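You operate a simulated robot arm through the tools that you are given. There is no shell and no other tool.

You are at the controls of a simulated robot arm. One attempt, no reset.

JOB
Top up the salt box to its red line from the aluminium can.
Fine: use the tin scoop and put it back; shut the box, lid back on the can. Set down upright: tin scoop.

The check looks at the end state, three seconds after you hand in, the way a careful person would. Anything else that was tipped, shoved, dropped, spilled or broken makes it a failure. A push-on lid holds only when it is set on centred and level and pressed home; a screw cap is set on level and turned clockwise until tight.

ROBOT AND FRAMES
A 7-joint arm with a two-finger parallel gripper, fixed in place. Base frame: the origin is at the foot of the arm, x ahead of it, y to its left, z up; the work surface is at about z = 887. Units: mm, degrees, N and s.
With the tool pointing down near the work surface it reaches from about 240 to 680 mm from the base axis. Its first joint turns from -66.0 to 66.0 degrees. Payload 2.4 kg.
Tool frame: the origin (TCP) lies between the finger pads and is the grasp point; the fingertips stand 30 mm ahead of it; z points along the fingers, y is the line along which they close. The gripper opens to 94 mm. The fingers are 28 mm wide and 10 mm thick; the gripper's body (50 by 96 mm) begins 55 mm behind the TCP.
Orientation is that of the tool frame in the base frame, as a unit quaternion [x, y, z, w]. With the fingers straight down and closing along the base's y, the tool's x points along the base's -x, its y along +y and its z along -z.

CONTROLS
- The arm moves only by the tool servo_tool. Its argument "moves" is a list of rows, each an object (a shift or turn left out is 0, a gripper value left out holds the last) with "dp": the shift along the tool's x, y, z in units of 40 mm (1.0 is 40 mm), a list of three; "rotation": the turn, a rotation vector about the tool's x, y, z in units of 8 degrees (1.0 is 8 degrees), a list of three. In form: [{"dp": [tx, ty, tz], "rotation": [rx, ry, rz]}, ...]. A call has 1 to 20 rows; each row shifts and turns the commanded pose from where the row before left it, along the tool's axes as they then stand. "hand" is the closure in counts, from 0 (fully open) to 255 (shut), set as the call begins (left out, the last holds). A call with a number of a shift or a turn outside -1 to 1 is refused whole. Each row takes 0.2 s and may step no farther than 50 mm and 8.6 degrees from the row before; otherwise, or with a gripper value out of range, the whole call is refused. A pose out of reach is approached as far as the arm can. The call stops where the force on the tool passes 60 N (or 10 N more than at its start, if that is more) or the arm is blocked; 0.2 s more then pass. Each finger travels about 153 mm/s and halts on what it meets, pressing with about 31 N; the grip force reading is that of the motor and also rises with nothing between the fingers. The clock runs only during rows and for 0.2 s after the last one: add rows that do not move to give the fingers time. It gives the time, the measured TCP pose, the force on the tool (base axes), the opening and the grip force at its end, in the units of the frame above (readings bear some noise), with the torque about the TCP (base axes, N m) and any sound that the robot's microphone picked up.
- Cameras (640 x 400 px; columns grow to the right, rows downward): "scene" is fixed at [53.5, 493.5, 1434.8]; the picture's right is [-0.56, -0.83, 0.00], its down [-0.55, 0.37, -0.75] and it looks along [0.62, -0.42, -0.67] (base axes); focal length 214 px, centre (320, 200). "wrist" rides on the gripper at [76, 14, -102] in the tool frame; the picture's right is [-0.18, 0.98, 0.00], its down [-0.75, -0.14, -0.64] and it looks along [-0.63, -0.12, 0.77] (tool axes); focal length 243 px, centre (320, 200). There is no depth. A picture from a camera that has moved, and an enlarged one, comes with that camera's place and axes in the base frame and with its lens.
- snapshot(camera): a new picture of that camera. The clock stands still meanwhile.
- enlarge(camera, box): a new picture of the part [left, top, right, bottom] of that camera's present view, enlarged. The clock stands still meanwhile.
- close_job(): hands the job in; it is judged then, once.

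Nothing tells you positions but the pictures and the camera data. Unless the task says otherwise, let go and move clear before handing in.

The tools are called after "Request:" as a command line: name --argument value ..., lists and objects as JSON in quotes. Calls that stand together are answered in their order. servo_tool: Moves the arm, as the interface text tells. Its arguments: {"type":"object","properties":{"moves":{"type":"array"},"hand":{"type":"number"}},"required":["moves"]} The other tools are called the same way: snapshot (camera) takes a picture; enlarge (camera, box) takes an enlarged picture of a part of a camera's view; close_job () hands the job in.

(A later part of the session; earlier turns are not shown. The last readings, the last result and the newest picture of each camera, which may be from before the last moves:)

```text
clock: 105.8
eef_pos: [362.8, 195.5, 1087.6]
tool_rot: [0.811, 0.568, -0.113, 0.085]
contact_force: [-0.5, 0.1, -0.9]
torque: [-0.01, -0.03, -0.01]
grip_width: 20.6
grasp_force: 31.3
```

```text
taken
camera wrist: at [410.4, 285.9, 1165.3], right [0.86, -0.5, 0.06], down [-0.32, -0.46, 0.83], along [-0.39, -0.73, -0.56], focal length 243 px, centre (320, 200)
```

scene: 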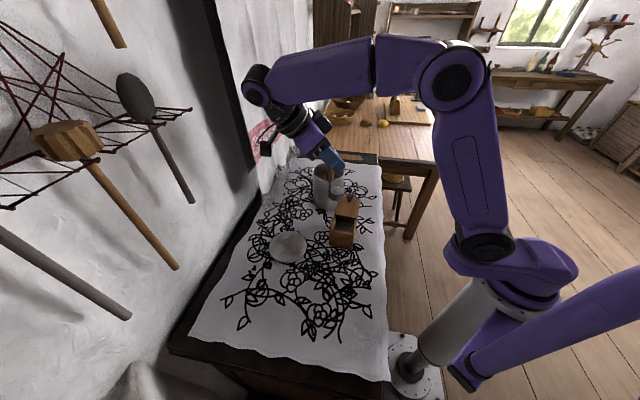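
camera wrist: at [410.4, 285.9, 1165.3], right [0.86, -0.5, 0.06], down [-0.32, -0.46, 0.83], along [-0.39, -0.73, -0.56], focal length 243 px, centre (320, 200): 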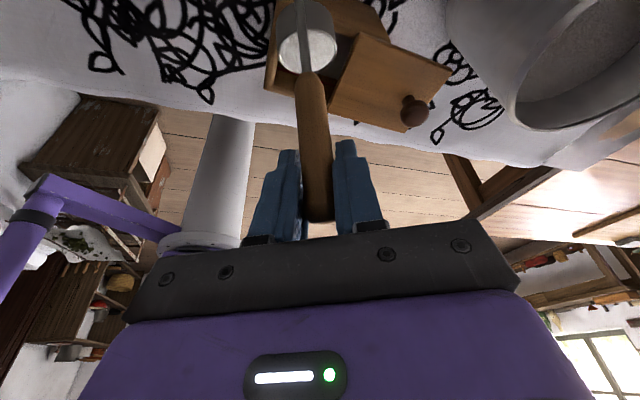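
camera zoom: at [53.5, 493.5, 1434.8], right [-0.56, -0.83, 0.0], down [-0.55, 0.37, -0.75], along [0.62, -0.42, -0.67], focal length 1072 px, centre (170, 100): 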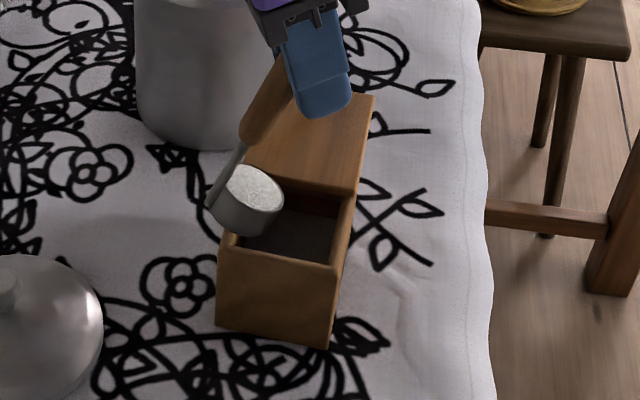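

Positioned well. Continuing the tilt to ~48° and checking the flow.

Request:
servo_tool --hand 255 --moves '[{"dp": [-0.325, 0, 0.128], "rotation": [0, 1.0, 0]}, {"dp": [0, 0, 0]}, {"dp": [-0.325, 0, 0.128], "rotation": [0, 1.0, 0]}, {"dp": [0, 0, 0]}, {"dp": [-0.325, 0, 0.128], "rotation": [0, 1.0, 0]}, {"dp": [0, 0, 0]}, {"dp": [0, 0, 0]}]'

Request:
enlarge --camera "scene" --box '[315, 180, 385, 260]'

Request:
enlarge --camera "wrist" --box '[240, 0, 400, 120]'

```text
clock: 107.4
eef_pos: [347.4, 155.2, 1078.7]
tool_rot: [0.816, 0.573, 0.059, -0.036]
contact_force: [-0.1, 0.3, -0.4]
torque: [-0.04, 0.06, 0.02]
grip_width: 20.6
grasp_force: 31.5
```

```text
5.00 times, centred on (350, 220) of scene
camera zoom: at [53.5, 493.5, 1434.8], right [-0.56, -0.83, 0.0], down [-0.55, 0.37, -0.75], along [0.62, -0.42, -0.67], focal length 1072 px, centre (170, 100)
```

zoom: 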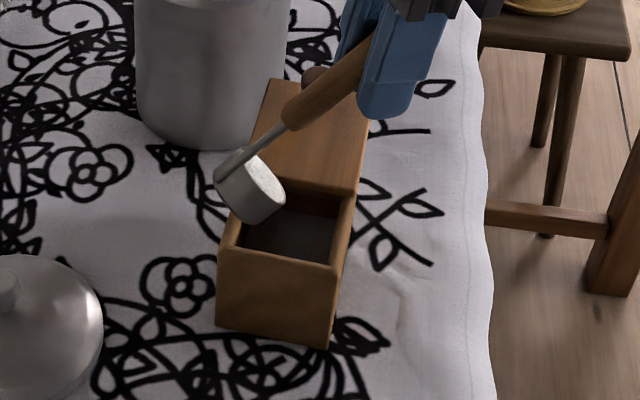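

```text
3.33 times, centred on (320, 60) of wrist
camera zoom: at [382.1, 208.3, 1190.6], right [0.86, -0.51, -0.02], down [-0.42, -0.73, 0.53], along [-0.28, -0.45, -0.85], focal length 809 px, centre (320, 667)
```

zoom: 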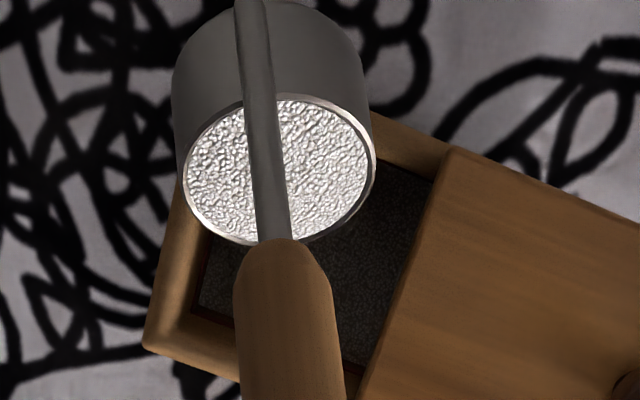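

Salt still clings at 48°. The lip is right over the opening's middle. Continuing to ~72° step by step.

Request:
servo_tool --hand 255 --moves '[{"dp": [-0.325, 0, 0.128], "rotation": [0, 1.0, 0]}, {"dp": [0, 0, 0]}, {"dp": [-0.325, 0, 0.128], "rotation": [0, 1.0, 0]}, {"dp": [0, 0, 0]}, {"dp": [0, 0, 0]}]'

Request:
enlarge --camera "scene" --box '[315, 180, 385, 260]'

Request:
enlarge --camera "wrist" --box '[240, 0, 400, 120]'

```text
clock: 108.6
eef_pos: [341.2, 134.5, 1063.4]
tool_rot: [0.8, 0.563, 0.172, -0.114]
contact_force: [-0.1, 0.1, -0.7]
torque: [-0.08, -0.02, 0.01]
grip_width: 20.8
grasp_force: 31.2
```

```text
5.00 times, centred on (350, 220) of scene
camera zoom: at [53.5, 493.5, 1434.8], right [-0.56, -0.83, 0.0], down [-0.55, 0.37, -0.75], along [0.62, -0.42, -0.67], focal length 1072 px, centre (170, 100)
```

zoom: 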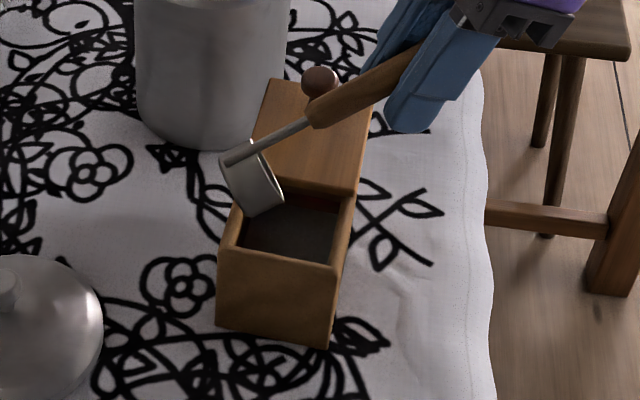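

```text
3.33 times, centred on (320, 60) of wrist
camera zoom: at [363.6, 156.2, 1187.6], right [0.87, -0.49, -0.07], down [-0.46, -0.84, 0.28], along [-0.19, -0.22, -0.96], focal length 809 px, centre (320, 667)
```

zoom: 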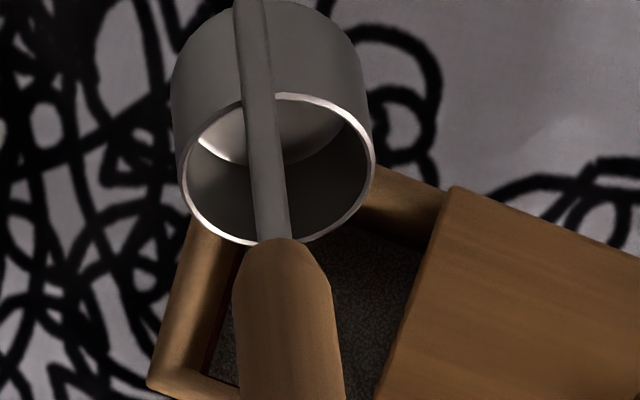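

The cup emptied completely between 48° and 64°. Checking the box level and for any spill.

Request:
enlarge --camera "scene" --box '[335, 210, 360, 240]'

Request:
enlarge --camera "scene" --box '[300, 195, 380, 265]'

Request:
snapshot --camera "wrist"

```text
13.33 times, centred on (348, 225) of scene
camera zoom: at [53.5, 493.5, 1434.8], right [-0.56, -0.83, 0.0], down [-0.55, 0.37, -0.75], along [0.62, -0.42, -0.67], focal length 2860 px, centre (-47, -133)
```

zoom: 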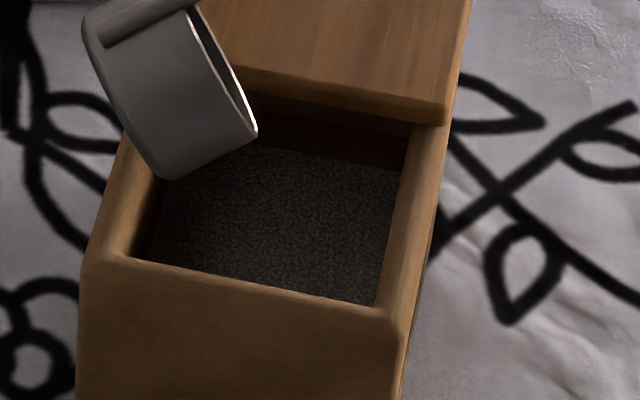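

```text
5.71 times, centred on (340, 230) of scene
camera zoom: at [53.5, 493.5, 1434.8], right [-0.56, -0.83, 0.0], down [-0.55, 0.37, -0.75], along [0.62, -0.42, -0.67], focal length 1226 px, centre (206, 29)
```

zoom: 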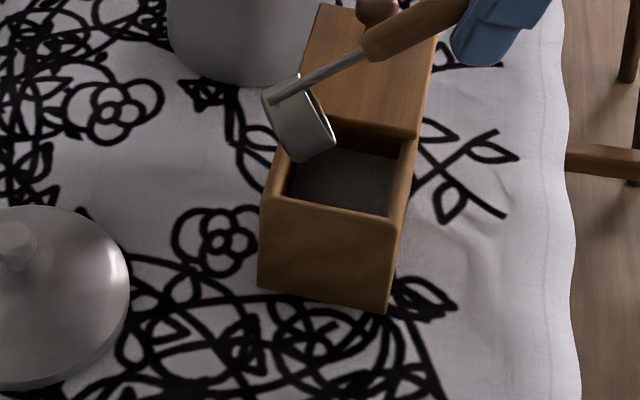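

```text
taken
camera wrist: at [363.6, 156.2, 1187.6], right [0.87, -0.49, -0.07], down [-0.46, -0.84, 0.28], along [-0.19, -0.22, -0.96], focal length 243 px, centre (320, 200)
```

wrist: 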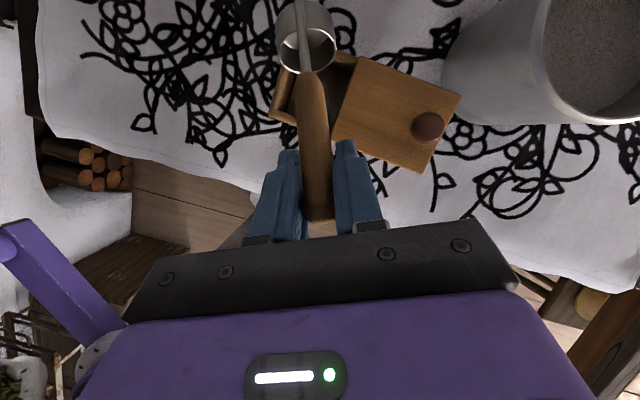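

The level rose. I lift the scoop clear and level it, then measure the new level against the red line.

Request:
servo_tool --hand 255 --moves '[{"dp": [0.2, 0, -0.457]}, {"dp": [0.3, 0, -0.68]}, {"dp": [0.3, 0, -0.68]}, {"dp": [0.3, 0, -0.68]}, {"dp": [0.34, 0, -0.082], "rotation": [0, -1.0, 0]}, {"dp": [0.34, 0, -0.082], "rotation": [0, -1.0, 0]}, {"dp": [0.34, 0, -0.082], "rotation": [0, -1.0, 0]}, {"dp": [0.34, 0, -0.082], "rotation": [0, -1.0, 0]}, {"dp": [0.34, 0, -0.082], "rotation": [0, -1.0, 0]}, {"dp": [0.34, 0, -0.082], "rotation": [0, -1.0, 0]}, {"dp": [0.34, 0, -0.082], "rotation": [0, -1.0, 0]}, {"dp": [0.34, 0, -0.082], "rotation": [0, -1.0, 0]}, {"dp": [0, 0, 0]}]'

Request:
enlarge --camera "scene" --box '[335, 210, 360, 240]'

Request:
snapshot --camera "wrist"

```text
clock: 111.4
eef_pos: [375.7, 233.8, 1191.0]
tool_rot: [0.769, 0.537, -0.281, 0.202]
contact_force: [0.0, 0.3, -1.1]
torque: [0.03, 0.03, 0.0]
grip_width: 20.9
grasp_force: 31.3
```

```text
13.33 times, centred on (348, 225) of scene
camera zoom: at [53.5, 493.5, 1434.8], right [-0.56, -0.83, 0.0], down [-0.55, 0.37, -0.75], along [0.62, -0.42, -0.67], focal length 2860 px, centre (-47, -133)
```

zoom: 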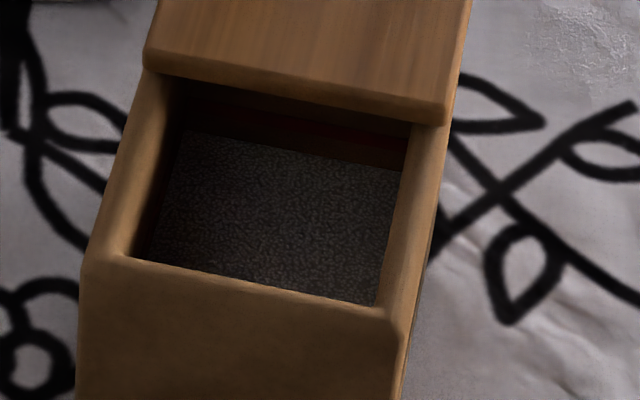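

```text
taken
camera wrist: at [432.2, 345.6, 1218.3], right [0.88, -0.47, 0.13], down [-0.2, -0.1, 0.98], along [-0.44, -0.88, -0.18], focal length 243 px, centre (320, 200)
```

wrist: 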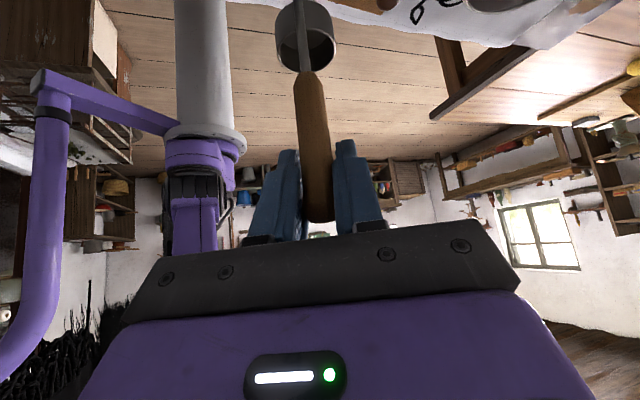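

The salt edge rose ~15 px on the far wall. Zooming closer to see the remaining distance to the red line.

Request:
enlarge --camera "scene" --box '[340, 213, 354, 224]'

Request:
enlarge --camera "scene" --box '[346, 216, 354, 224]'

```text
16.00 times, centred on (347, 218) of scene
camera zoom: at [53.5, 493.5, 1434.8], right [-0.56, -0.83, 0.0], down [-0.55, 0.37, -0.75], along [0.62, -0.42, -0.67], focal length 3432 px, centre (-112, -96)
```

zoom: 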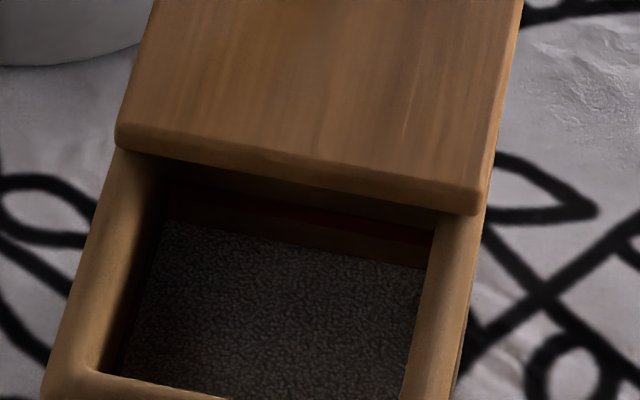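

```text
16.00 times, centred on (350, 220) of scene
camera zoom: at [53.5, 493.5, 1434.8], right [-0.56, -0.83, 0.0], down [-0.55, 0.37, -0.75], along [0.62, -0.42, -0.67], focal length 3432 px, centre (-160, -120)
```

zoom: 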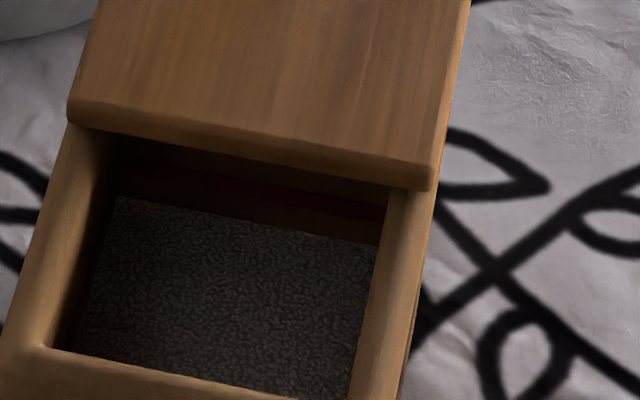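

One scoop raised the level ~4.6 mm; about 8–9 mm remain, i.e. two more scoops. Returning to the can for the second scoop.

Request:
servo_tool --hand 255 --moves '[{"rotation": [-0.62, 0, -0.738]}, {"rotation": [-0.62, 0, -0.738]}, {"rotation": [-0.62, 0, -0.738]}, {"rotation": [-0.62, 0, -0.738]}, {"rotation": [-0.62, 0, -0.738]}, {"rotation": [-0.62, 0, -0.738]}, {"rotation": [-0.62, 0, -0.738]}, {"rotation": [-0.62, 0, -0.738]}, {"rotation": [-0.62, 0, -0.738]}, {"rotation": [-0.62, 0, -0.738]}, {"dp": [-0.61, -0.023, 0.513]}, {"dp": [-0.61, -0.023, 0.513]}, {"dp": [-0.61, -0.023, 0.513]}, {"dp": [-0.61, -0.023, 0.513]}, {"dp": [-0.61, -0.023, 0.513]}, {"dp": [0, 0, 0]}]'

Request:
enlarge --camera "scene" --box '[280, 110, 400, 215]'

```text
clock: 114.8
eef_pos: [508.4, 142.1, 1193.4]
tool_rot: [0.264, 0.9, -0.099, 0.333]
contact_force: [-0.1, -0.3, -1.3]
torque: [0.03, 0.0, -0.01]
grip_width: 20.8
grasp_force: 30.6
```

```text
3.81 times, centred on (340, 162) of scene
camera zoom: at [53.5, 493.4, 1434.8], right [-0.56, -0.83, 0.0], down [-0.55, 0.37, -0.75], along [0.62, -0.42, -0.67], focal length 817 px, centre (244, 343)
```

zoom: 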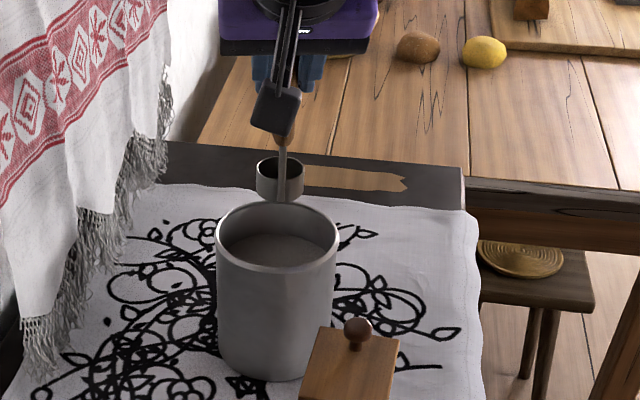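

Back above the can with an empty, level scoop. Repeating the tilt and plunge, a few mm deeper as the salt has dropped.

Request:
servo_tool --hand 255 --moves '[{"dp": [-0.344, 0.035, 0.245], "rotation": [0, 1.0, 0]}, {"dp": [-0.344, 0, 0.245], "rotation": [0, 1.0, 0]}, {"dp": [-0.344, 0, 0.245], "rotation": [0, 1.0, 0]}, {"dp": [-0.344, 0, 0.245], "rotation": [0, 1.0, 0]}, {"dp": [-0.344, 0, 0.245], "rotation": [0, 1.0, 0]}, {"dp": [0, 0, 0.6]}, {"dp": [0, 0, 0.6]}, {"dp": [0, 0, 0.5]}, {"dp": [0, 0, 0.3]}, {"dp": [0, 0, 0.2]}, {"dp": [0, 0, 0.2]}, {"dp": [0, 0, 0.2]}, {"dp": [0, 0, 0.2]}, {"dp": [0, 0, 0.2]}, {"dp": [0, 0, 0]}]'

Request:
enlarge --camera "wrist" --box '[230, 0, 400, 120]'

```text
clock: 118.0
eef_pos: [578.2, 100.0, 1057.0]
tool_rot: [0.281, 0.96, -0.002, 0.005]
contact_force: [0.0, -0.1, -0.7]
torque: [-0.02, -0.03, -0.03]
grip_width: 20.7
grasp_force: 31.1
```

```text
3.33 times, centred on (315, 60) of wrist
camera zoom: at [521.9, 153.9, 1158.1], right [0.69, 0.73, 0.0], down [0.55, -0.52, 0.65], along [0.47, -0.45, -0.76], focal length 809 px, centre (337, 667)
```

zoom: 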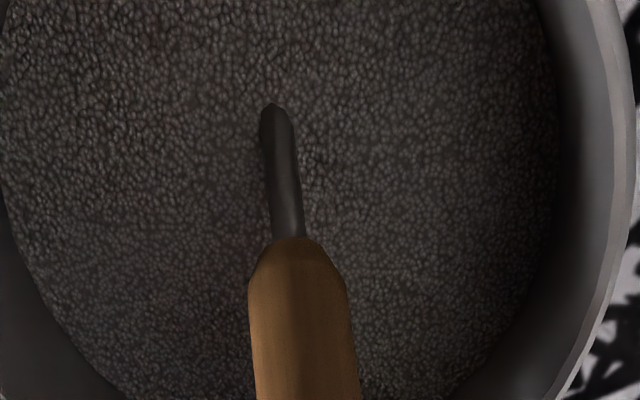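

Fully submerged. Levelling the cup and lifting slowly.

Request:
servo_tool --hand 255 --moves '[{"dp": [0.375, 0, -0.195], "rotation": [0, -1.0, 0]}, {"dp": [0.375, 0, -0.195], "rotation": [0, -1.0, 0]}, {"dp": [0.375, 0, -0.195], "rotation": [0, -1.0, 0]}, {"dp": [0.375, 0, -0.195], "rotation": [0, -1.0, 0]}, {"dp": [0.375, 0, -0.195], "rotation": [0, -1.0, 0]}, {"dp": [0, 0, 0]}, {"dp": [-0.16, 0, -0.19]}, {"dp": [-0.16, 0, -0.19]}, {"dp": [-0.16, 0, -0.19]}, {"dp": [-0.16, 0, -0.19]}, {"dp": [-0.16, 0, -0.19]}, {"dp": [-0.16, 0, -0.19]}, {"dp": [0, 0, 0]}]'

Request:
enlarge --camera "wrist" --box '[280, 0, 370, 80]'

Request:
enlarge --camera "scene" --box '[310, 150, 360, 190]'

```text
clock: 120.8
eef_pos: [508.0, 143.2, 1133.3]
tool_rot: [0.264, 0.9, -0.098, 0.332]
contact_force: [0.3, -0.6, -1.0]
torque: [-0.01, -0.05, 0.01]
grip_width: 20.6
grasp_force: 31.1
```

```text
5.00 times, centred on (325, 40) of wrist
camera zoom: at [413.3, 223.1, 1161.6], right [0.65, 0.75, 0.12], down [0.05, -0.2, 0.98], along [0.76, -0.63, -0.17], focal length 1213 px, centre (295, 1000)
```

zoom: 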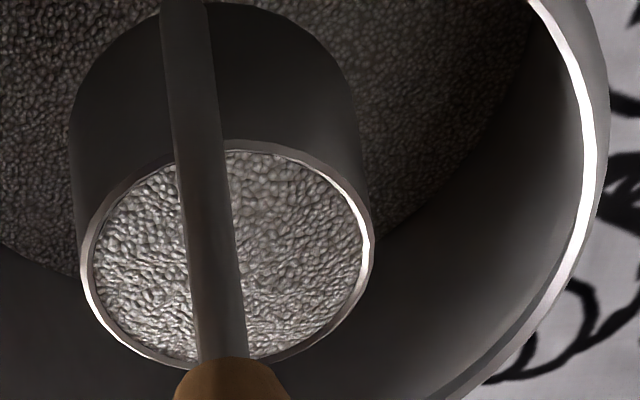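

```text
10.00 times, centred on (335, 170) of scene
camera zoom: at [53.5, 493.5, 1434.8], right [-0.56, -0.83, 0.0], down [-0.55, 0.37, -0.75], along [0.62, -0.42, -0.67], focal length 2145 px, centre (170, 500)
```

zoom: 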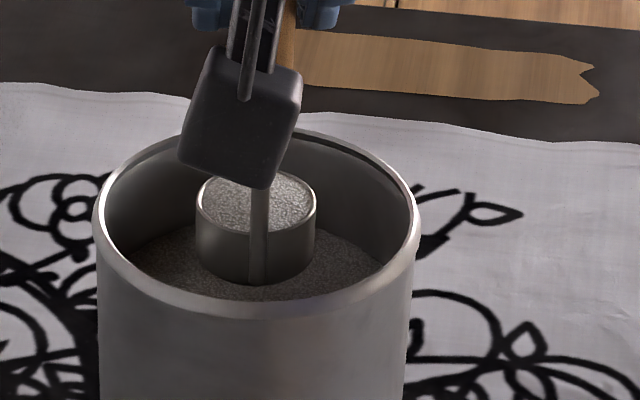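

Second scoopful is full and level. Carrying it to the staging point over the box as before.

Request:
servo_tool --hand 255 --moves '[{"dp": [-0.16, 0, -0.19]}, {"dp": [-0.16, 0, -0.19]}, {"dp": [-0.16, 0, -0.19]}, {"dp": [-0.16, 0, -0.19]}, {"dp": [-0.16, 0, -0.19]}, {"dp": [-0.1, 0, -0.12]}, {"dp": [0.15, 0.01, -0.127]}, {"dp": [0.3, 0.018, -0.254]}, {"dp": [0.378, 0.022, -0.318]}, {"dp": [0.378, 0.022, -0.318]}, {"dp": [0.378, 0.022, -0.318]}, {"dp": [0.378, 0.022, -0.318]}, {"dp": [0.378, 0.022, -0.318]}, {"dp": [0.3, 0.018, -0.254]}, {"dp": [0.25, 0.01, -0.21]}, {"dp": [0.15, 0.007, -0.127]}, {"dp": [0, 0, 0]}]'

Request:
servo_tool --hand 255 --moves '[{"rotation": [0.32, 0, 0.383]}, {"rotation": [0.5626, 0, 0.67]}, {"rotation": [0.5626, 0, 0.67]}, {"rotation": [0.5626, 0, 0.67]}, {"rotation": [0.5626, 0, 0.67]}, {"rotation": [0.5626, 0, 0.67]}, {"rotation": [0.5626, 0, 0.67]}, {"rotation": [0.5626, 0, 0.67]}, {"rotation": [0.5626, 0, 0.67]}, {"rotation": [0.5626, 0, 0.67]}, {"rotation": [0.5626, 0, 0.67]}, {"rotation": [0.24, 0, 0.287]}, {"dp": [0, 0, 0]}]'

Request:
snapshot --camera "wrist"

```text
clock: 124.4
eef_pos: [377.8, 235.9, 1187.1]
tool_rot: [0.265, 0.899, -0.099, 0.333]
contact_force: [-0.1, 1.0, -0.8]
torque: [-0.01, -0.01, -0.01]
grip_width: 20.4
grasp_force: 31.4
```

```text
clock: 127.2
eef_pos: [378.8, 236.9, 1187.1]
tool_rot: [0.769, 0.539, -0.279, 0.201]
contact_force: [0.2, 0.0, -1.2]
torque: [0.0, 0.0, 0.02]
grip_width: 20.6
grasp_force: 31.0
```

```text
taken
camera wrist: at [435.4, 348.3, 1215.7], right [0.88, -0.47, 0.13], down [-0.2, -0.1, 0.98], along [-0.44, -0.88, -0.18], focal length 243 px, centre (320, 200)
```

wrist: 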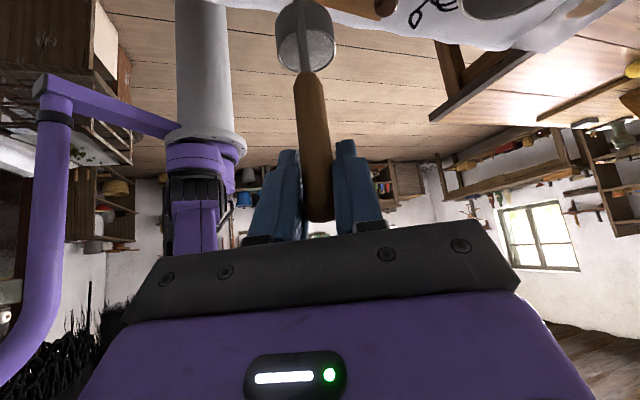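

Same pose as before. Lowering and tipping to 24° over the opening.

Request:
servo_tool --hand 255 --moves '[{"dp": [0.12, 0, 0.145]}, {"dp": [0.244, 0, 0.29]}, {"dp": [0.244, 0, 0.29]}, {"dp": [0.244, 0, 0.29]}, {"dp": [0.244, 0, 0.29]}, {"dp": [0.235, 0, 0.28]}, {"dp": [0.09, 0, 0.11]}, {"dp": [-0.057, 0, 0.048]}, {"dp": [-0.325, 0, 0.128], "rotation": [0, 1.0, 0]}, {"dp": [-0.325, 0, 0.128], "rotation": [0, 1.0, 0]}, {"dp": [-0.325, 0, 0.128], "rotation": [0, 1.0, 0]}, {"dp": [0.058, 0, 0.2]}, {"dp": [0.058, 0, 0.2]}, {"dp": [0, 0, 0]}]'

Request:
enlarge --camera "scene" --box '[315, 180, 385, 260]'

```text
clock: 130.2
eef_pos: [365.5, 194.2, 1089.6]
tool_rot: [0.81, 0.569, -0.113, 0.085]
contact_force: [-0.6, -0.7, -1.7]
torque: [-0.02, 0.03, -0.01]
grip_width: 20.5
grasp_force: 31.2
```

```text
5.00 times, centred on (350, 220) of scene
camera zoom: at [53.5, 493.5, 1434.8], right [-0.56, -0.83, 0.0], down [-0.55, 0.37, -0.75], along [0.62, -0.42, -0.67], focal length 1072 px, centre (170, 100)
```

zoom: 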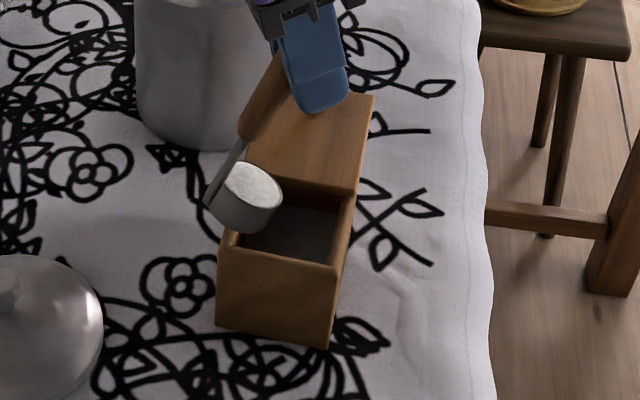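

Identical position. Tilting on to 64° to empty it.

Request:
servo_tool --hand 255 --moves '[{"dp": [-0.325, 0, 0.148], "rotation": [0, 1.0, 0]}, {"dp": [-0.325, 0, 0.148], "rotation": [0, 1.0, 0]}, {"dp": [-0.325, 0, 0.128], "rotation": [0, 1.0, 0]}, {"dp": [-0.325, 0, 0.128], "rotation": [0, 1.0, 0]}, {"dp": [0, 0, 0]}, {"dp": [-0.325, 0, 0.128], "rotation": [0, 1.0, 0]}, {"dp": [0, 0, 0]}, {"dp": [0, 0, 0]}]'

Request:
enlarge --camera "scene" --box '[315, 180, 385, 260]'

Request:
enlarge --camera "wrist" --box '[240, 0, 400, 120]'

```text
clock: 132.0
eef_pos: [342.3, 132.5, 1063.8]
tool_rot: [0.8, 0.564, 0.172, -0.114]
contact_force: [0.2, 0.0, -0.7]
torque: [-0.08, 0.02, -0.01]
grip_width: 20.8
grasp_force: 31.0
```

```text
5.00 times, centred on (350, 220) of scene
camera zoom: at [53.5, 493.5, 1434.8], right [-0.56, -0.83, 0.0], down [-0.55, 0.37, -0.75], along [0.62, -0.42, -0.67], focal length 1072 px, centre (170, 100)
```

zoom: 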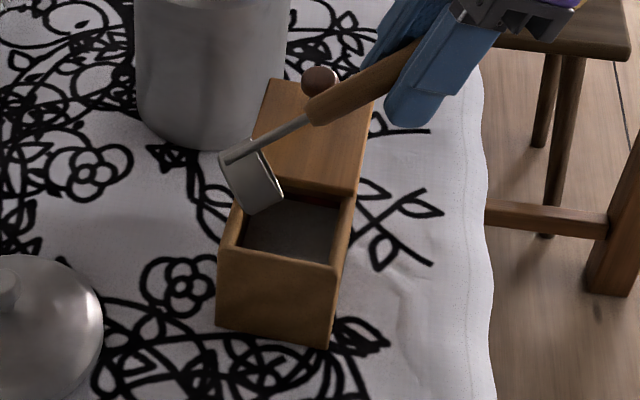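

```text
3.33 times, centred on (320, 60) of wrist
camera zoom: at [365.4, 154.6, 1189.1], right [0.87, -0.49, -0.06], down [-0.46, -0.84, 0.28], along [-0.19, -0.22, -0.96], focal length 809 px, centre (320, 667)
```

zoom: 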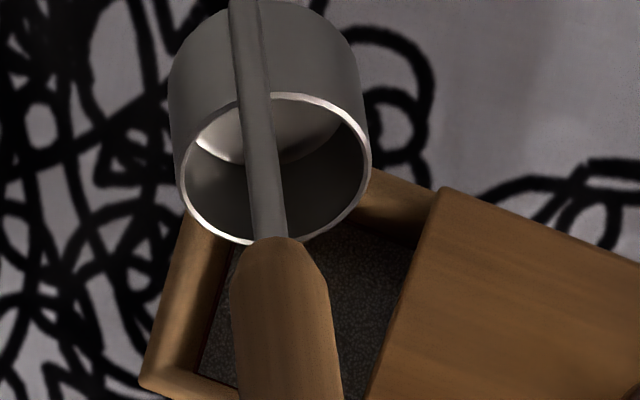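

Emptied cleanly again. I lift away, level the scoop, and measure the level.

Request:
servo_tool --hand 255 --moves '[{"dp": [0.2, 0, -0.457]}, {"dp": [0.3, 0, -0.68]}, {"dp": [0.3, 0, -0.68]}, {"dp": [0.3, 0, -0.68]}, {"dp": [0.34, 0, -0.082], "rotation": [0, -1.0, 0]}, {"dp": [0.34, 0, -0.082], "rotation": [0, -1.0, 0]}, {"dp": [0.34, 0, -0.082], "rotation": [0, -1.0, 0]}, {"dp": [0.34, 0, -0.082], "rotation": [0, -1.0, 0]}, {"dp": [0.34, 0, -0.082], "rotation": [0, -1.0, 0]}, {"dp": [0.34, 0, -0.082], "rotation": [0, -1.0, 0]}, {"dp": [0.34, 0, -0.082], "rotation": [0, -1.0, 0]}, {"dp": [0.34, 0, -0.082], "rotation": [0, -1.0, 0]}, {"dp": [0, 0, 0]}]'

Request:
enlarge --camera "scene" --box '[335, 210, 360, 240]'

Request:
enlarge --camera "scene" --box '[346, 216, 354, 224]'

```text
clock: 134.8
eef_pos: [379.4, 232.8, 1190.2]
tool_rot: [0.769, 0.539, -0.279, 0.203]
contact_force: [-1.1, -0.1, -1.5]
torque: [0.04, -0.02, 0.02]
grip_width: 20.7
grasp_force: 31.2
```

```text
13.33 times, centred on (348, 225) of scene
camera zoom: at [53.5, 493.5, 1434.8], right [-0.56, -0.83, 0.0], down [-0.55, 0.37, -0.75], along [0.62, -0.42, -0.67], focal length 2860 px, centre (-47, -133)
```

zoom: 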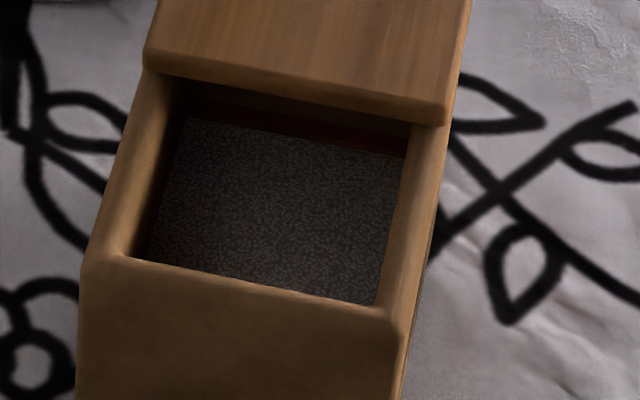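

```text
16.00 times, centred on (350, 220) of scene
camera zoom: at [53.5, 493.5, 1434.8], right [-0.56, -0.83, 0.0], down [-0.55, 0.37, -0.75], along [0.62, -0.42, -0.67], focal length 3432 px, centre (-160, -120)
```

zoom: 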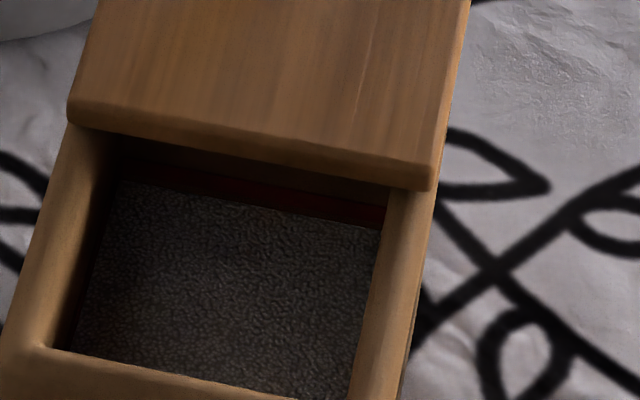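

Level is now just below the red line; one more scoop (≈17 px) should land it on the line. Fetching the third scoop.

Request:
servo_tool --hand 255 --moves '[{"rotation": [-0.62, 0, -0.738]}, {"rotation": [-0.62, 0, -0.738]}, {"rotation": [-0.62, 0, -0.738]}, {"rotation": [-0.62, 0, -0.738]}, {"rotation": [-0.62, 0, -0.738]}, {"rotation": [-0.62, 0, -0.738]}, {"rotation": [-0.62, 0, -0.738]}, {"rotation": [-0.62, 0, -0.738]}, {"rotation": [-0.62, 0, -0.738]}, {"rotation": [-0.62, 0, -0.738]}, {"dp": [-0.6, -0.02, 0.505]}, {"dp": [-0.6, -0.02, 0.505]}, {"dp": [-0.6, -0.02, 0.505]}, {"dp": [-0.6, -0.02, 0.505]}, {"dp": [-0.6, -0.02, 0.505]}, {"dp": [0, 0, 0]}]'

Request:
enlarge --camera "wrist" --box '[220, 0, 420, 240]'

```text
clock: 138.2
eef_pos: [507.7, 145.3, 1190.0]
tool_rot: [0.263, 0.9, -0.099, 0.333]
contact_force: [0.5, 0.1, -0.8]
torque: [-0.02, 0.03, 0.03]
grip_width: 20.7
grasp_force: 30.6
```

```text
1.67 times, centred on (320, 120) of wrist
camera zoom: at [411.4, 224.4, 1217.4], right [0.65, 0.75, 0.12], down [0.05, -0.2, 0.98], along [0.76, -0.63, -0.17], focal length 404 px, centre (320, 333)
```

zoom: 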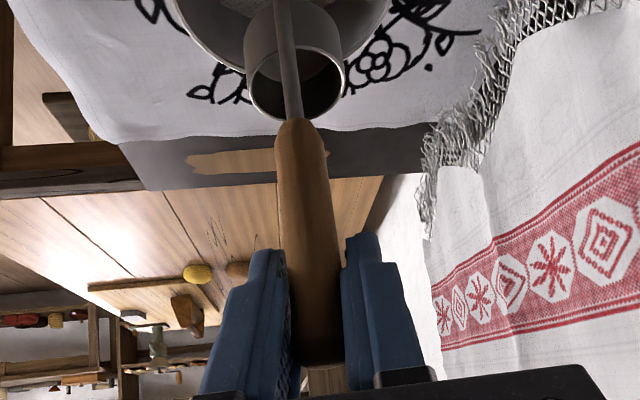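

Aligned; repeating the plunge, another few mm deeper.

Request:
servo_tool --hand 255 --moves '[{"dp": [-0.344, -0.02, 0.245], "rotation": [0, 1.0, 0]}, {"dp": [-0.344, 0, 0.245], "rotation": [0, 1.0, 0]}, {"dp": [-0.344, 0, 0.245], "rotation": [0, 1.0, 0]}, {"dp": [-0.344, 0, 0.245], "rotation": [0, 1.0, 0]}, {"dp": [-0.344, 0, 0.245], "rotation": [0, 1.0, 0]}, {"dp": [0, 0, 0.6]}, {"dp": [0, 0, 0.6]}, {"dp": [0, 0, 0.5]}, {"dp": [0, 0, 0.3]}, {"dp": [0, 0, 0.2]}, {"dp": [0, 0, 0.2]}, {"dp": [0, 0, 0.2]}, {"dp": [0, 0, 0.2]}, {"dp": [0, 0, 0.2]}, {"dp": [0, 0, 0.03]}, {"dp": [0, 0, 0]}]'

Request:
enlarge --camera "wrist" --box '[230, 0, 400, 120]'

```text
clock: 141.6
eef_pos: [577.1, 98.7, 1054.1]
tool_rot: [0.282, 0.959, -0.001, 0.005]
contact_force: [-0.3, 0.0, -1.2]
torque: [-0.02, -0.03, -0.03]
grip_width: 20.6
grasp_force: 30.6
```

```text
3.33 times, centred on (315, 60) of wrist
camera zoom: at [520.5, 152.7, 1155.7], right [0.69, 0.73, 0.0], down [0.55, -0.52, 0.65], along [0.47, -0.45, -0.76], focal length 809 px, centre (337, 667)
```

zoom: 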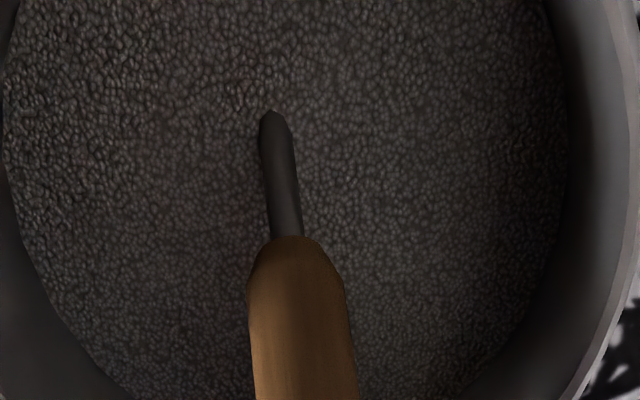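

Submerged again. Levelling and lifting.

Request:
servo_tool --hand 255 --moves '[{"dp": [0.375, 0, -0.195], "rotation": [0, -1.0, 0]}, {"dp": [0.375, 0, -0.195], "rotation": [0, -1.0, 0]}, {"dp": [0.375, 0, -0.195], "rotation": [0, -1.0, 0]}, {"dp": [0.375, 0, -0.195], "rotation": [0, -1.0, 0]}, {"dp": [0.375, 0, -0.195], "rotation": [0, -1.0, 0]}, {"dp": [0, 0, 0]}, {"dp": [-0.16, 0, -0.19]}, {"dp": [-0.16, 0, -0.19]}, {"dp": [-0.16, 0, -0.19]}, {"dp": [-0.16, 0, -0.19]}, {"dp": [-0.16, 0, -0.19]}, {"dp": [-0.16, 0, -0.19]}, {"dp": [0, 0, 0]}]'

Request:
enlarge --camera "wrist" --box '[280, 0, 370, 80]'

Request:
enlarge --camera "scene" --box '[310, 150, 360, 190]'

```text
clock: 144.4
eef_pos: [507.4, 145.4, 1132.5]
tool_rot: [0.263, 0.9, -0.097, 0.333]
contact_force: [0.1, -0.3, -0.8]
torque: [-0.02, -0.01, 0.0]
grip_width: 20.5
grasp_force: 31.1
```

```text
5.00 times, centred on (325, 40) of wrist
camera zoom: at [410.7, 224.1, 1159.1], right [0.65, 0.75, 0.12], down [0.05, -0.2, 0.98], along [0.76, -0.63, -0.17], focal length 1213 px, centre (295, 1000)
```

zoom: 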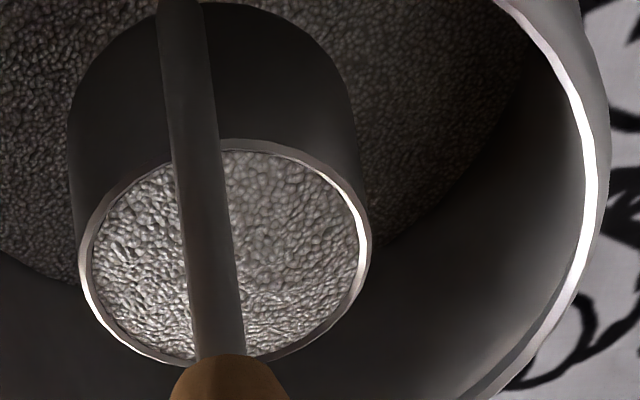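

```text
10.00 times, centred on (335, 170) of scene
camera zoom: at [53.5, 493.5, 1434.8], right [-0.56, -0.83, 0.0], down [-0.55, 0.37, -0.75], along [0.62, -0.42, -0.67], focal length 2145 px, centre (170, 500)
```

zoom: 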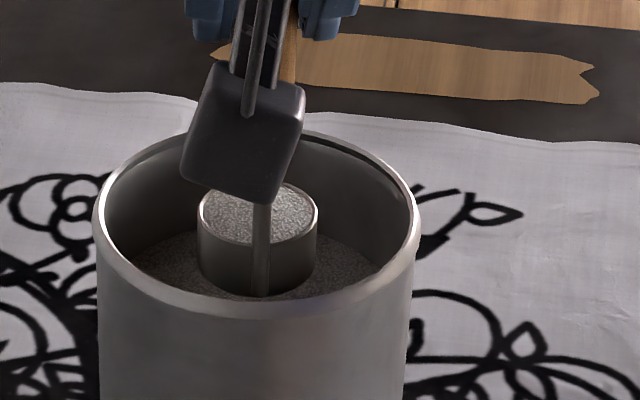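

Third scoopful is full. Carrying it over as before.

Request:
servo_tool --hand 255 --moves '[{"dp": [-0.16, 0, -0.19]}, {"dp": [-0.16, 0, -0.19]}, {"dp": [-0.16, 0, -0.19]}, {"dp": [-0.16, 0, -0.19]}, {"dp": [-0.16, 0, -0.19]}, {"dp": [-0.1, 0, -0.12]}, {"dp": [0.15, 0.007, -0.127]}, {"dp": [0.3, 0.012, -0.254]}, {"dp": [0.378, 0.012, -0.318]}, {"dp": [0.378, 0.012, -0.318]}, {"dp": [0.378, 0.012, -0.318]}, {"dp": [0.378, 0.012, -0.318]}, {"dp": [0.378, 0.012, -0.318]}, {"dp": [0.3, 0.012, -0.254]}, {"dp": [0.25, 0.007, -0.21]}, {"dp": [0.15, 0.005, -0.127]}, {"dp": [0, 0, 0]}]'

Request:
servo_tool --hand 255 --moves '[{"rotation": [0.32, 0, 0.383]}, {"rotation": [0.5626, 0, 0.67]}, {"rotation": [0.5626, 0, 0.67]}, {"rotation": [0.5626, 0, 0.67]}, {"rotation": [0.5626, 0, 0.67]}, {"rotation": [0.5626, 0, 0.67]}, {"rotation": [0.5626, 0, 0.67]}, {"rotation": [0.5626, 0, 0.67]}, {"rotation": [0.5626, 0, 0.67]}, {"rotation": [0.5626, 0, 0.67]}, {"rotation": [0.5626, 0, 0.67]}, {"rotation": [0.24, 0, 0.287]}, {"dp": [0, 0, 0]}]'

Request:
enlarge --camera "scene" --box '[290, 120, 390, 260]'

```text
clock: 148.0
eef_pos: [376.6, 232.7, 1186.0]
tool_rot: [0.264, 0.9, -0.098, 0.333]
contact_force: [-0.1, 0.3, -1.0]
torque: [-0.01, -0.01, 0.0]
grip_width: 20.5
grasp_force: 31.3
```

```text
clock: 150.8
eef_pos: [375.7, 234.1, 1185.3]
tool_rot: [0.769, 0.539, -0.278, 0.202]
contact_force: [0.4, 0.4, 0.0]
torque: [0.01, -0.02, 0.01]
grip_width: 20.2
grasp_force: 31.1
```

```text
2.86 times, centred on (340, 190) of scene
camera zoom: at [53.5, 493.5, 1434.8], right [-0.56, -0.83, 0.0], down [-0.55, 0.37, -0.75], along [0.62, -0.42, -0.67], focal length 613 px, centre (263, 229)
```

zoom: 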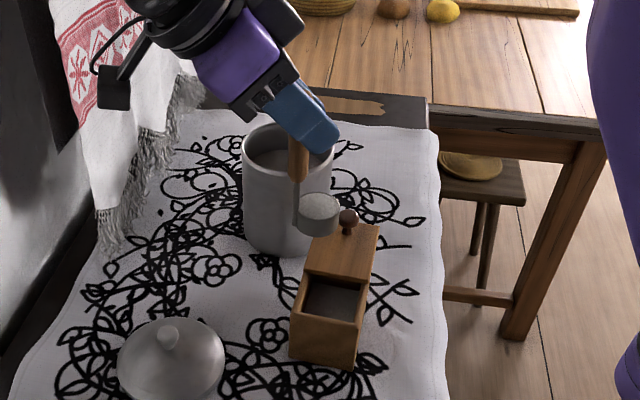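

Same staging pose within 3 mm (which I account for). Lowering and tipping to 24°.

Request:
servo_tool --hand 255 --moves '[{"dp": [0.12, 0.045, 0.145]}, {"dp": [0.244, 0, 0.29]}, {"dp": [0.244, 0, 0.29]}, {"dp": [0.244, 0, 0.29]}, {"dp": [0.244, 0, 0.29]}, {"dp": [0.235, 0, 0.28]}, {"dp": [0.09, 0, 0.11]}, {"dp": [-0.325, 0, 0.128], "rotation": [0, 1.0, 0]}, {"dp": [-0.325, 0, 0.128], "rotation": [0, 1.0, 0]}, {"dp": [-0.325, 0, 0.128], "rotation": [0, 1.0, 0]}, {"dp": [0.058, 0, 0.2]}, {"dp": [0.058, 0, 0.2]}, {"dp": [0, 0, 0]}]'

Request:
enlarge --camera "scene" --box '[315, 180, 385, 260]'

```text
clock: 153.6
eef_pos: [362.9, 194.4, 1086.5]
tool_rot: [0.81, 0.57, -0.112, 0.085]
contact_force: [0.1, -0.4, -1.9]
torque: [-0.04, 0.0, -0.01]
grip_width: 20.4
grasp_force: 30.1
```

```text
5.00 times, centred on (350, 220) of scene
camera zoom: at [53.5, 493.5, 1434.8], right [-0.56, -0.83, 0.0], down [-0.55, 0.37, -0.75], along [0.62, -0.42, -0.67], focal length 1072 px, centre (170, 100)
```

zoom: 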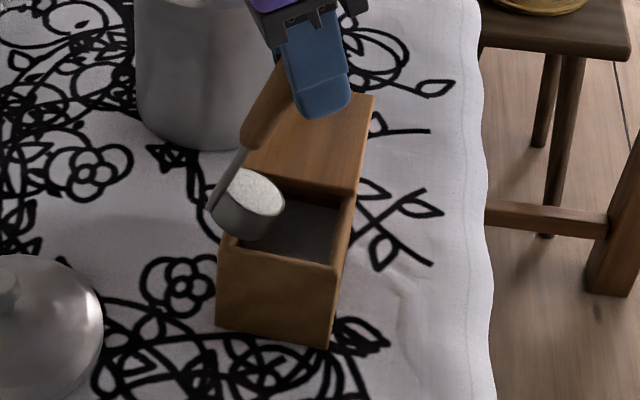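

Right over the opening. Emptying it with the same tilt.

Request:
servo_tool --hand 255 --moves '[{"dp": [-0.325, 0, 0.1], "rotation": [0, 1.0, 0]}, {"dp": [-0.325, 0, 0.128], "rotation": [0, 1.0, 0]}, {"dp": [-0.325, 0, 0.128], "rotation": [0, 1.0, 0]}, {"dp": [-0.325, 0, 0.128], "rotation": [0, 1.0, 0]}, {"dp": [0, 0, 0]}, {"dp": [-0.325, 0, 0.128], "rotation": [0, 1.0, 0]}, {"dp": [0, 0, 0]}, {"dp": [0, 0, 0]}]'

Request:
enlarge --camera "scene" --box '[315, 180, 385, 260]'

Request:
enlarge --camera "wrist" --box '[240, 0, 400, 120]'

```text
clock: 155.4
eef_pos: [345.0, 133.0, 1062.4]
tool_rot: [0.8, 0.564, 0.172, -0.114]
contact_force: [0.1, 0.0, -1.0]
torque: [-0.05, -0.02, -0.02]
grip_width: 20.8
grasp_force: 31.0
```

```text
5.00 times, centred on (350, 220) of scene
camera zoom: at [53.5, 493.5, 1434.8], right [-0.56, -0.83, 0.0], down [-0.55, 0.37, -0.75], along [0.62, -0.42, -0.67], focal length 1072 px, centre (170, 100)
```

zoom: 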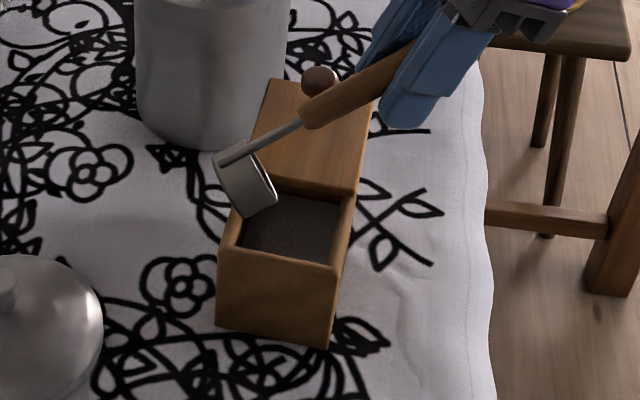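

```text
3.33 times, centred on (320, 60) of wrist
camera zoom: at [367.5, 156.2, 1187.3], right [0.87, -0.49, -0.06], down [-0.45, -0.85, 0.28], along [-0.19, -0.22, -0.96], focal length 809 px, centre (320, 667)
```

zoom: 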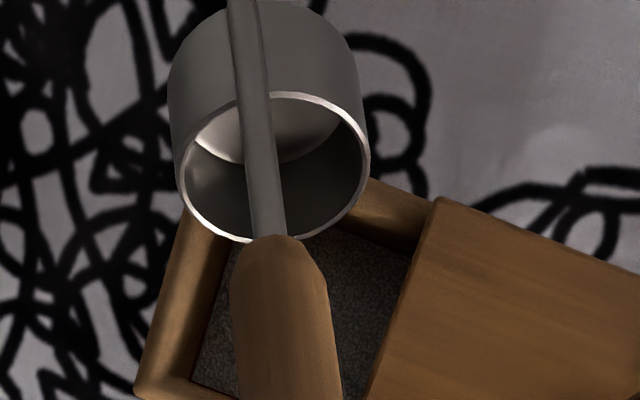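

Emptied. Lifting away and levelling the scoop, then measuring the final level.

Request:
servo_tool --hand 255 --moves '[{"dp": [0.2, 0, -0.457]}, {"dp": [0.3, 0, -0.68]}, {"dp": [0.3, 0, -0.68]}, {"dp": [0.3, 0, -0.68]}, {"dp": [0.34, 0, -0.082], "rotation": [0, -1.0, 0]}, {"dp": [0.34, 0, -0.082], "rotation": [0, -1.0, 0]}, {"dp": [0.34, 0, -0.082], "rotation": [0, -1.0, 0]}, {"dp": [0.34, 0, -0.082], "rotation": [0, -1.0, 0]}, {"dp": [0.34, 0, -0.082], "rotation": [0, -1.0, 0]}, {"dp": [0.34, 0, -0.082], "rotation": [0, -1.0, 0]}, {"dp": [0.34, 0, -0.082], "rotation": [0, -1.0, 0]}, {"dp": [0.34, 0, -0.082], "rotation": [0, -1.0, 0]}, {"dp": [0, 0, 0]}]'

Request:
enlarge --camera "scene" --box '[335, 210, 360, 240]'

Request:
enlarge --camera "scene" --box '[346, 216, 354, 224]'

```text
clock: 158.2
eef_pos: [378.6, 234.7, 1189.2]
tool_rot: [0.768, 0.539, -0.279, 0.203]
contact_force: [-0.2, 0.4, -1.2]
torque: [-0.01, -0.01, 0.02]
grip_width: 20.5
grasp_force: 30.8
```

```text
13.33 times, centred on (348, 225) of scene
camera zoom: at [53.5, 493.5, 1434.8], right [-0.56, -0.83, 0.0], down [-0.55, 0.37, -0.75], along [0.62, -0.42, -0.67], focal length 2860 px, centre (-47, -133)
```

zoom: 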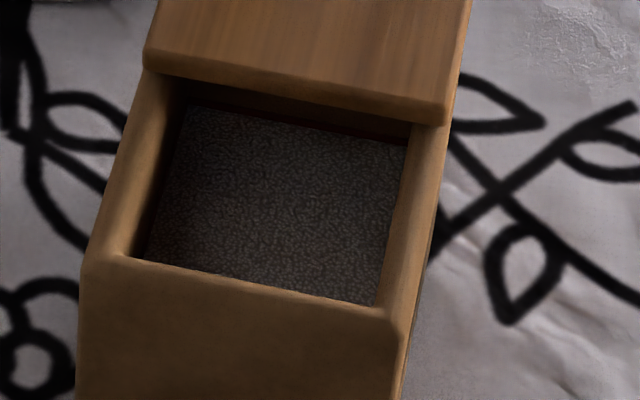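

```text
16.00 times, centred on (350, 220) of scene
camera zoom: at [53.5, 493.5, 1434.8], right [-0.56, -0.83, 0.0], down [-0.55, 0.37, -0.75], along [0.62, -0.42, -0.67], focal length 3432 px, centre (-160, -120)
```

zoom: 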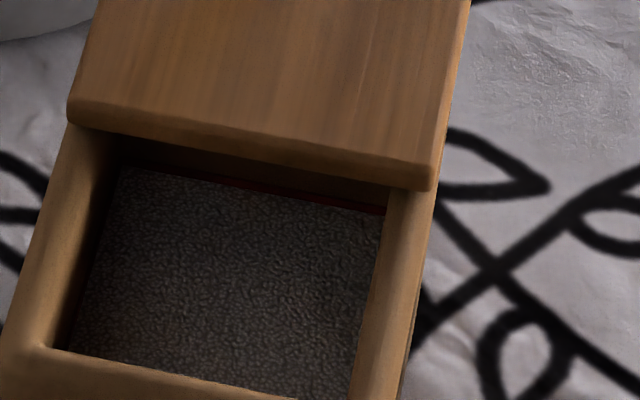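

The salt surface now sits in the middle of the red band — right on the line. Next: return the scoop to its spot. Turning back and moving above its original place.

Request:
servo_tool --hand 255 --moves '[{"rotation": [-0.62, 0, -0.738]}, {"rotation": [-0.62, 0, -0.738]}, {"rotation": [-0.62, 0, -0.738]}, {"rotation": [-0.62, 0, -0.738]}, {"rotation": [-0.62, 0, -0.738]}, {"rotation": [-0.62, 0, -0.738]}, {"rotation": [-0.62, 0, -0.738]}, {"rotation": [-0.62, 0, -0.738]}, {"rotation": [-0.62, 0, -0.738]}, {"rotation": [-0.62, 0, -0.738]}, {"dp": [-0.496, -0.467, 0.416]}, {"dp": [-0.496, -0.467, 0.416]}, {"dp": [-0.496, -0.467, 0.416]}, {"dp": [-0.496, -0.467, 0.416]}, {"dp": [-0.496, -0.467, 0.416]}, {"dp": [-0.496, -0.467, 0.416]}, {"dp": [-0.496, -0.467, 0.416]}, {"dp": [-0.496, -0.467, 0.416]}, {"dp": [0, 0, 0]}]'

Request:
enlarge --camera "scene" --box '[310, 110, 400, 215]'

Request:
enlarge --camera "wrist" --box '[220, 0, 420, 240]'

```text
clock: 162.2
eef_pos: [470.6, -3.2, 1190.7]
tool_rot: [0.263, 0.9, -0.097, 0.334]
contact_force: [0.0, -0.2, -1.3]
torque: [0.04, 0.01, 0.0]
grip_width: 20.4
grasp_force: 31.5
```

```text
3.81 times, centred on (355, 162) of scene
camera zoom: at [53.5, 493.4, 1434.8], right [-0.56, -0.83, 0.0], down [-0.55, 0.37, -0.75], along [0.62, -0.42, -0.67], focal length 817 px, centre (187, 343)
```

zoom: 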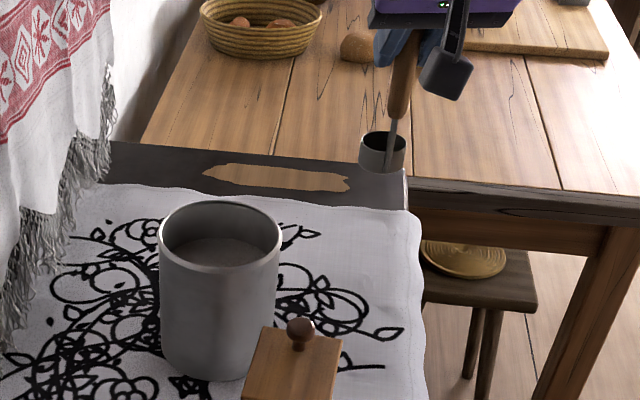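

```text
1.67 times, centred on (320, 120) of wrist
camera zoom: at [374.0, 75.6, 1219.2], right [0.65, 0.75, 0.12], down [0.05, -0.2, 0.98], along [0.76, -0.63, -0.17], focal length 404 px, centre (320, 333)
```

zoom: 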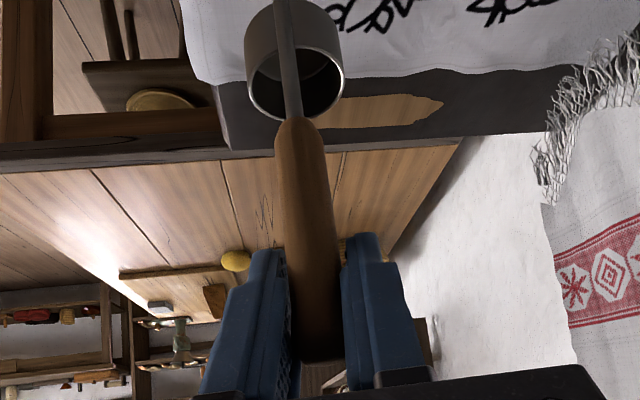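

The scoop is level and above its spot. Descending toward the cloth.

Request:
servo_tool --hand 255 --moves '[{"dp": [0.5626, 0, 0.67]}, {"dp": [0.5626, 0, 0.67]}, {"dp": [0.5626, 0, 0.67]}, {"dp": [0.5626, 0, 0.67]}, {"dp": [0.5, 0, 0.59]}, {"dp": [0, 0, 0]}]'

Request:
enlarge --camera "scene" --box '[330, 140, 400, 215]'

```text
clock: 163.6
eef_pos: [470.4, -6.1, 1020.7]
tool_rot: [0.263, 0.9, -0.098, 0.333]
contact_force: [0.5, 0.5, -0.9]
torque: [0.03, 0.0, -0.01]
grip_width: 20.7
grasp_force: 30.9
```

```text
5.33 times, centred on (365, 178) of scene
camera zoom: at [53.5, 493.4, 1434.8], right [-0.56, -0.83, 0.0], down [-0.55, 0.37, -0.75], along [0.62, -0.42, -0.67], focal length 1144 px, centre (80, 320)
```

zoom: 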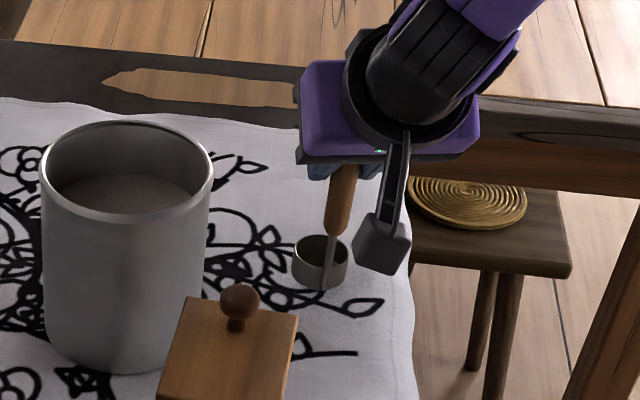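

Lowering the last 14 mm in small steps with a 3 mm lateral correction.

Request:
servo_tool --hand 255 --moves '[{"dp": [0.048, 0.087, 0.0575]}, {"dp": [0.048, 0, 0.0575]}, {"dp": [0.048, 0, 0.0575]}, {"dp": [0.032, 0, 0.038]}, {"dp": [0, 0, 0]}]'

```text
clock: 164.8
eef_pos: [474.2, -3.6, 1011.0]
tool_rot: [0.264, 0.9, -0.098, 0.334]
contact_force: [-0.3, -0.5, -1.5]
torque: [-0.01, -0.01, -0.01]
grip_width: 20.8
grasp_force: 30.7
```

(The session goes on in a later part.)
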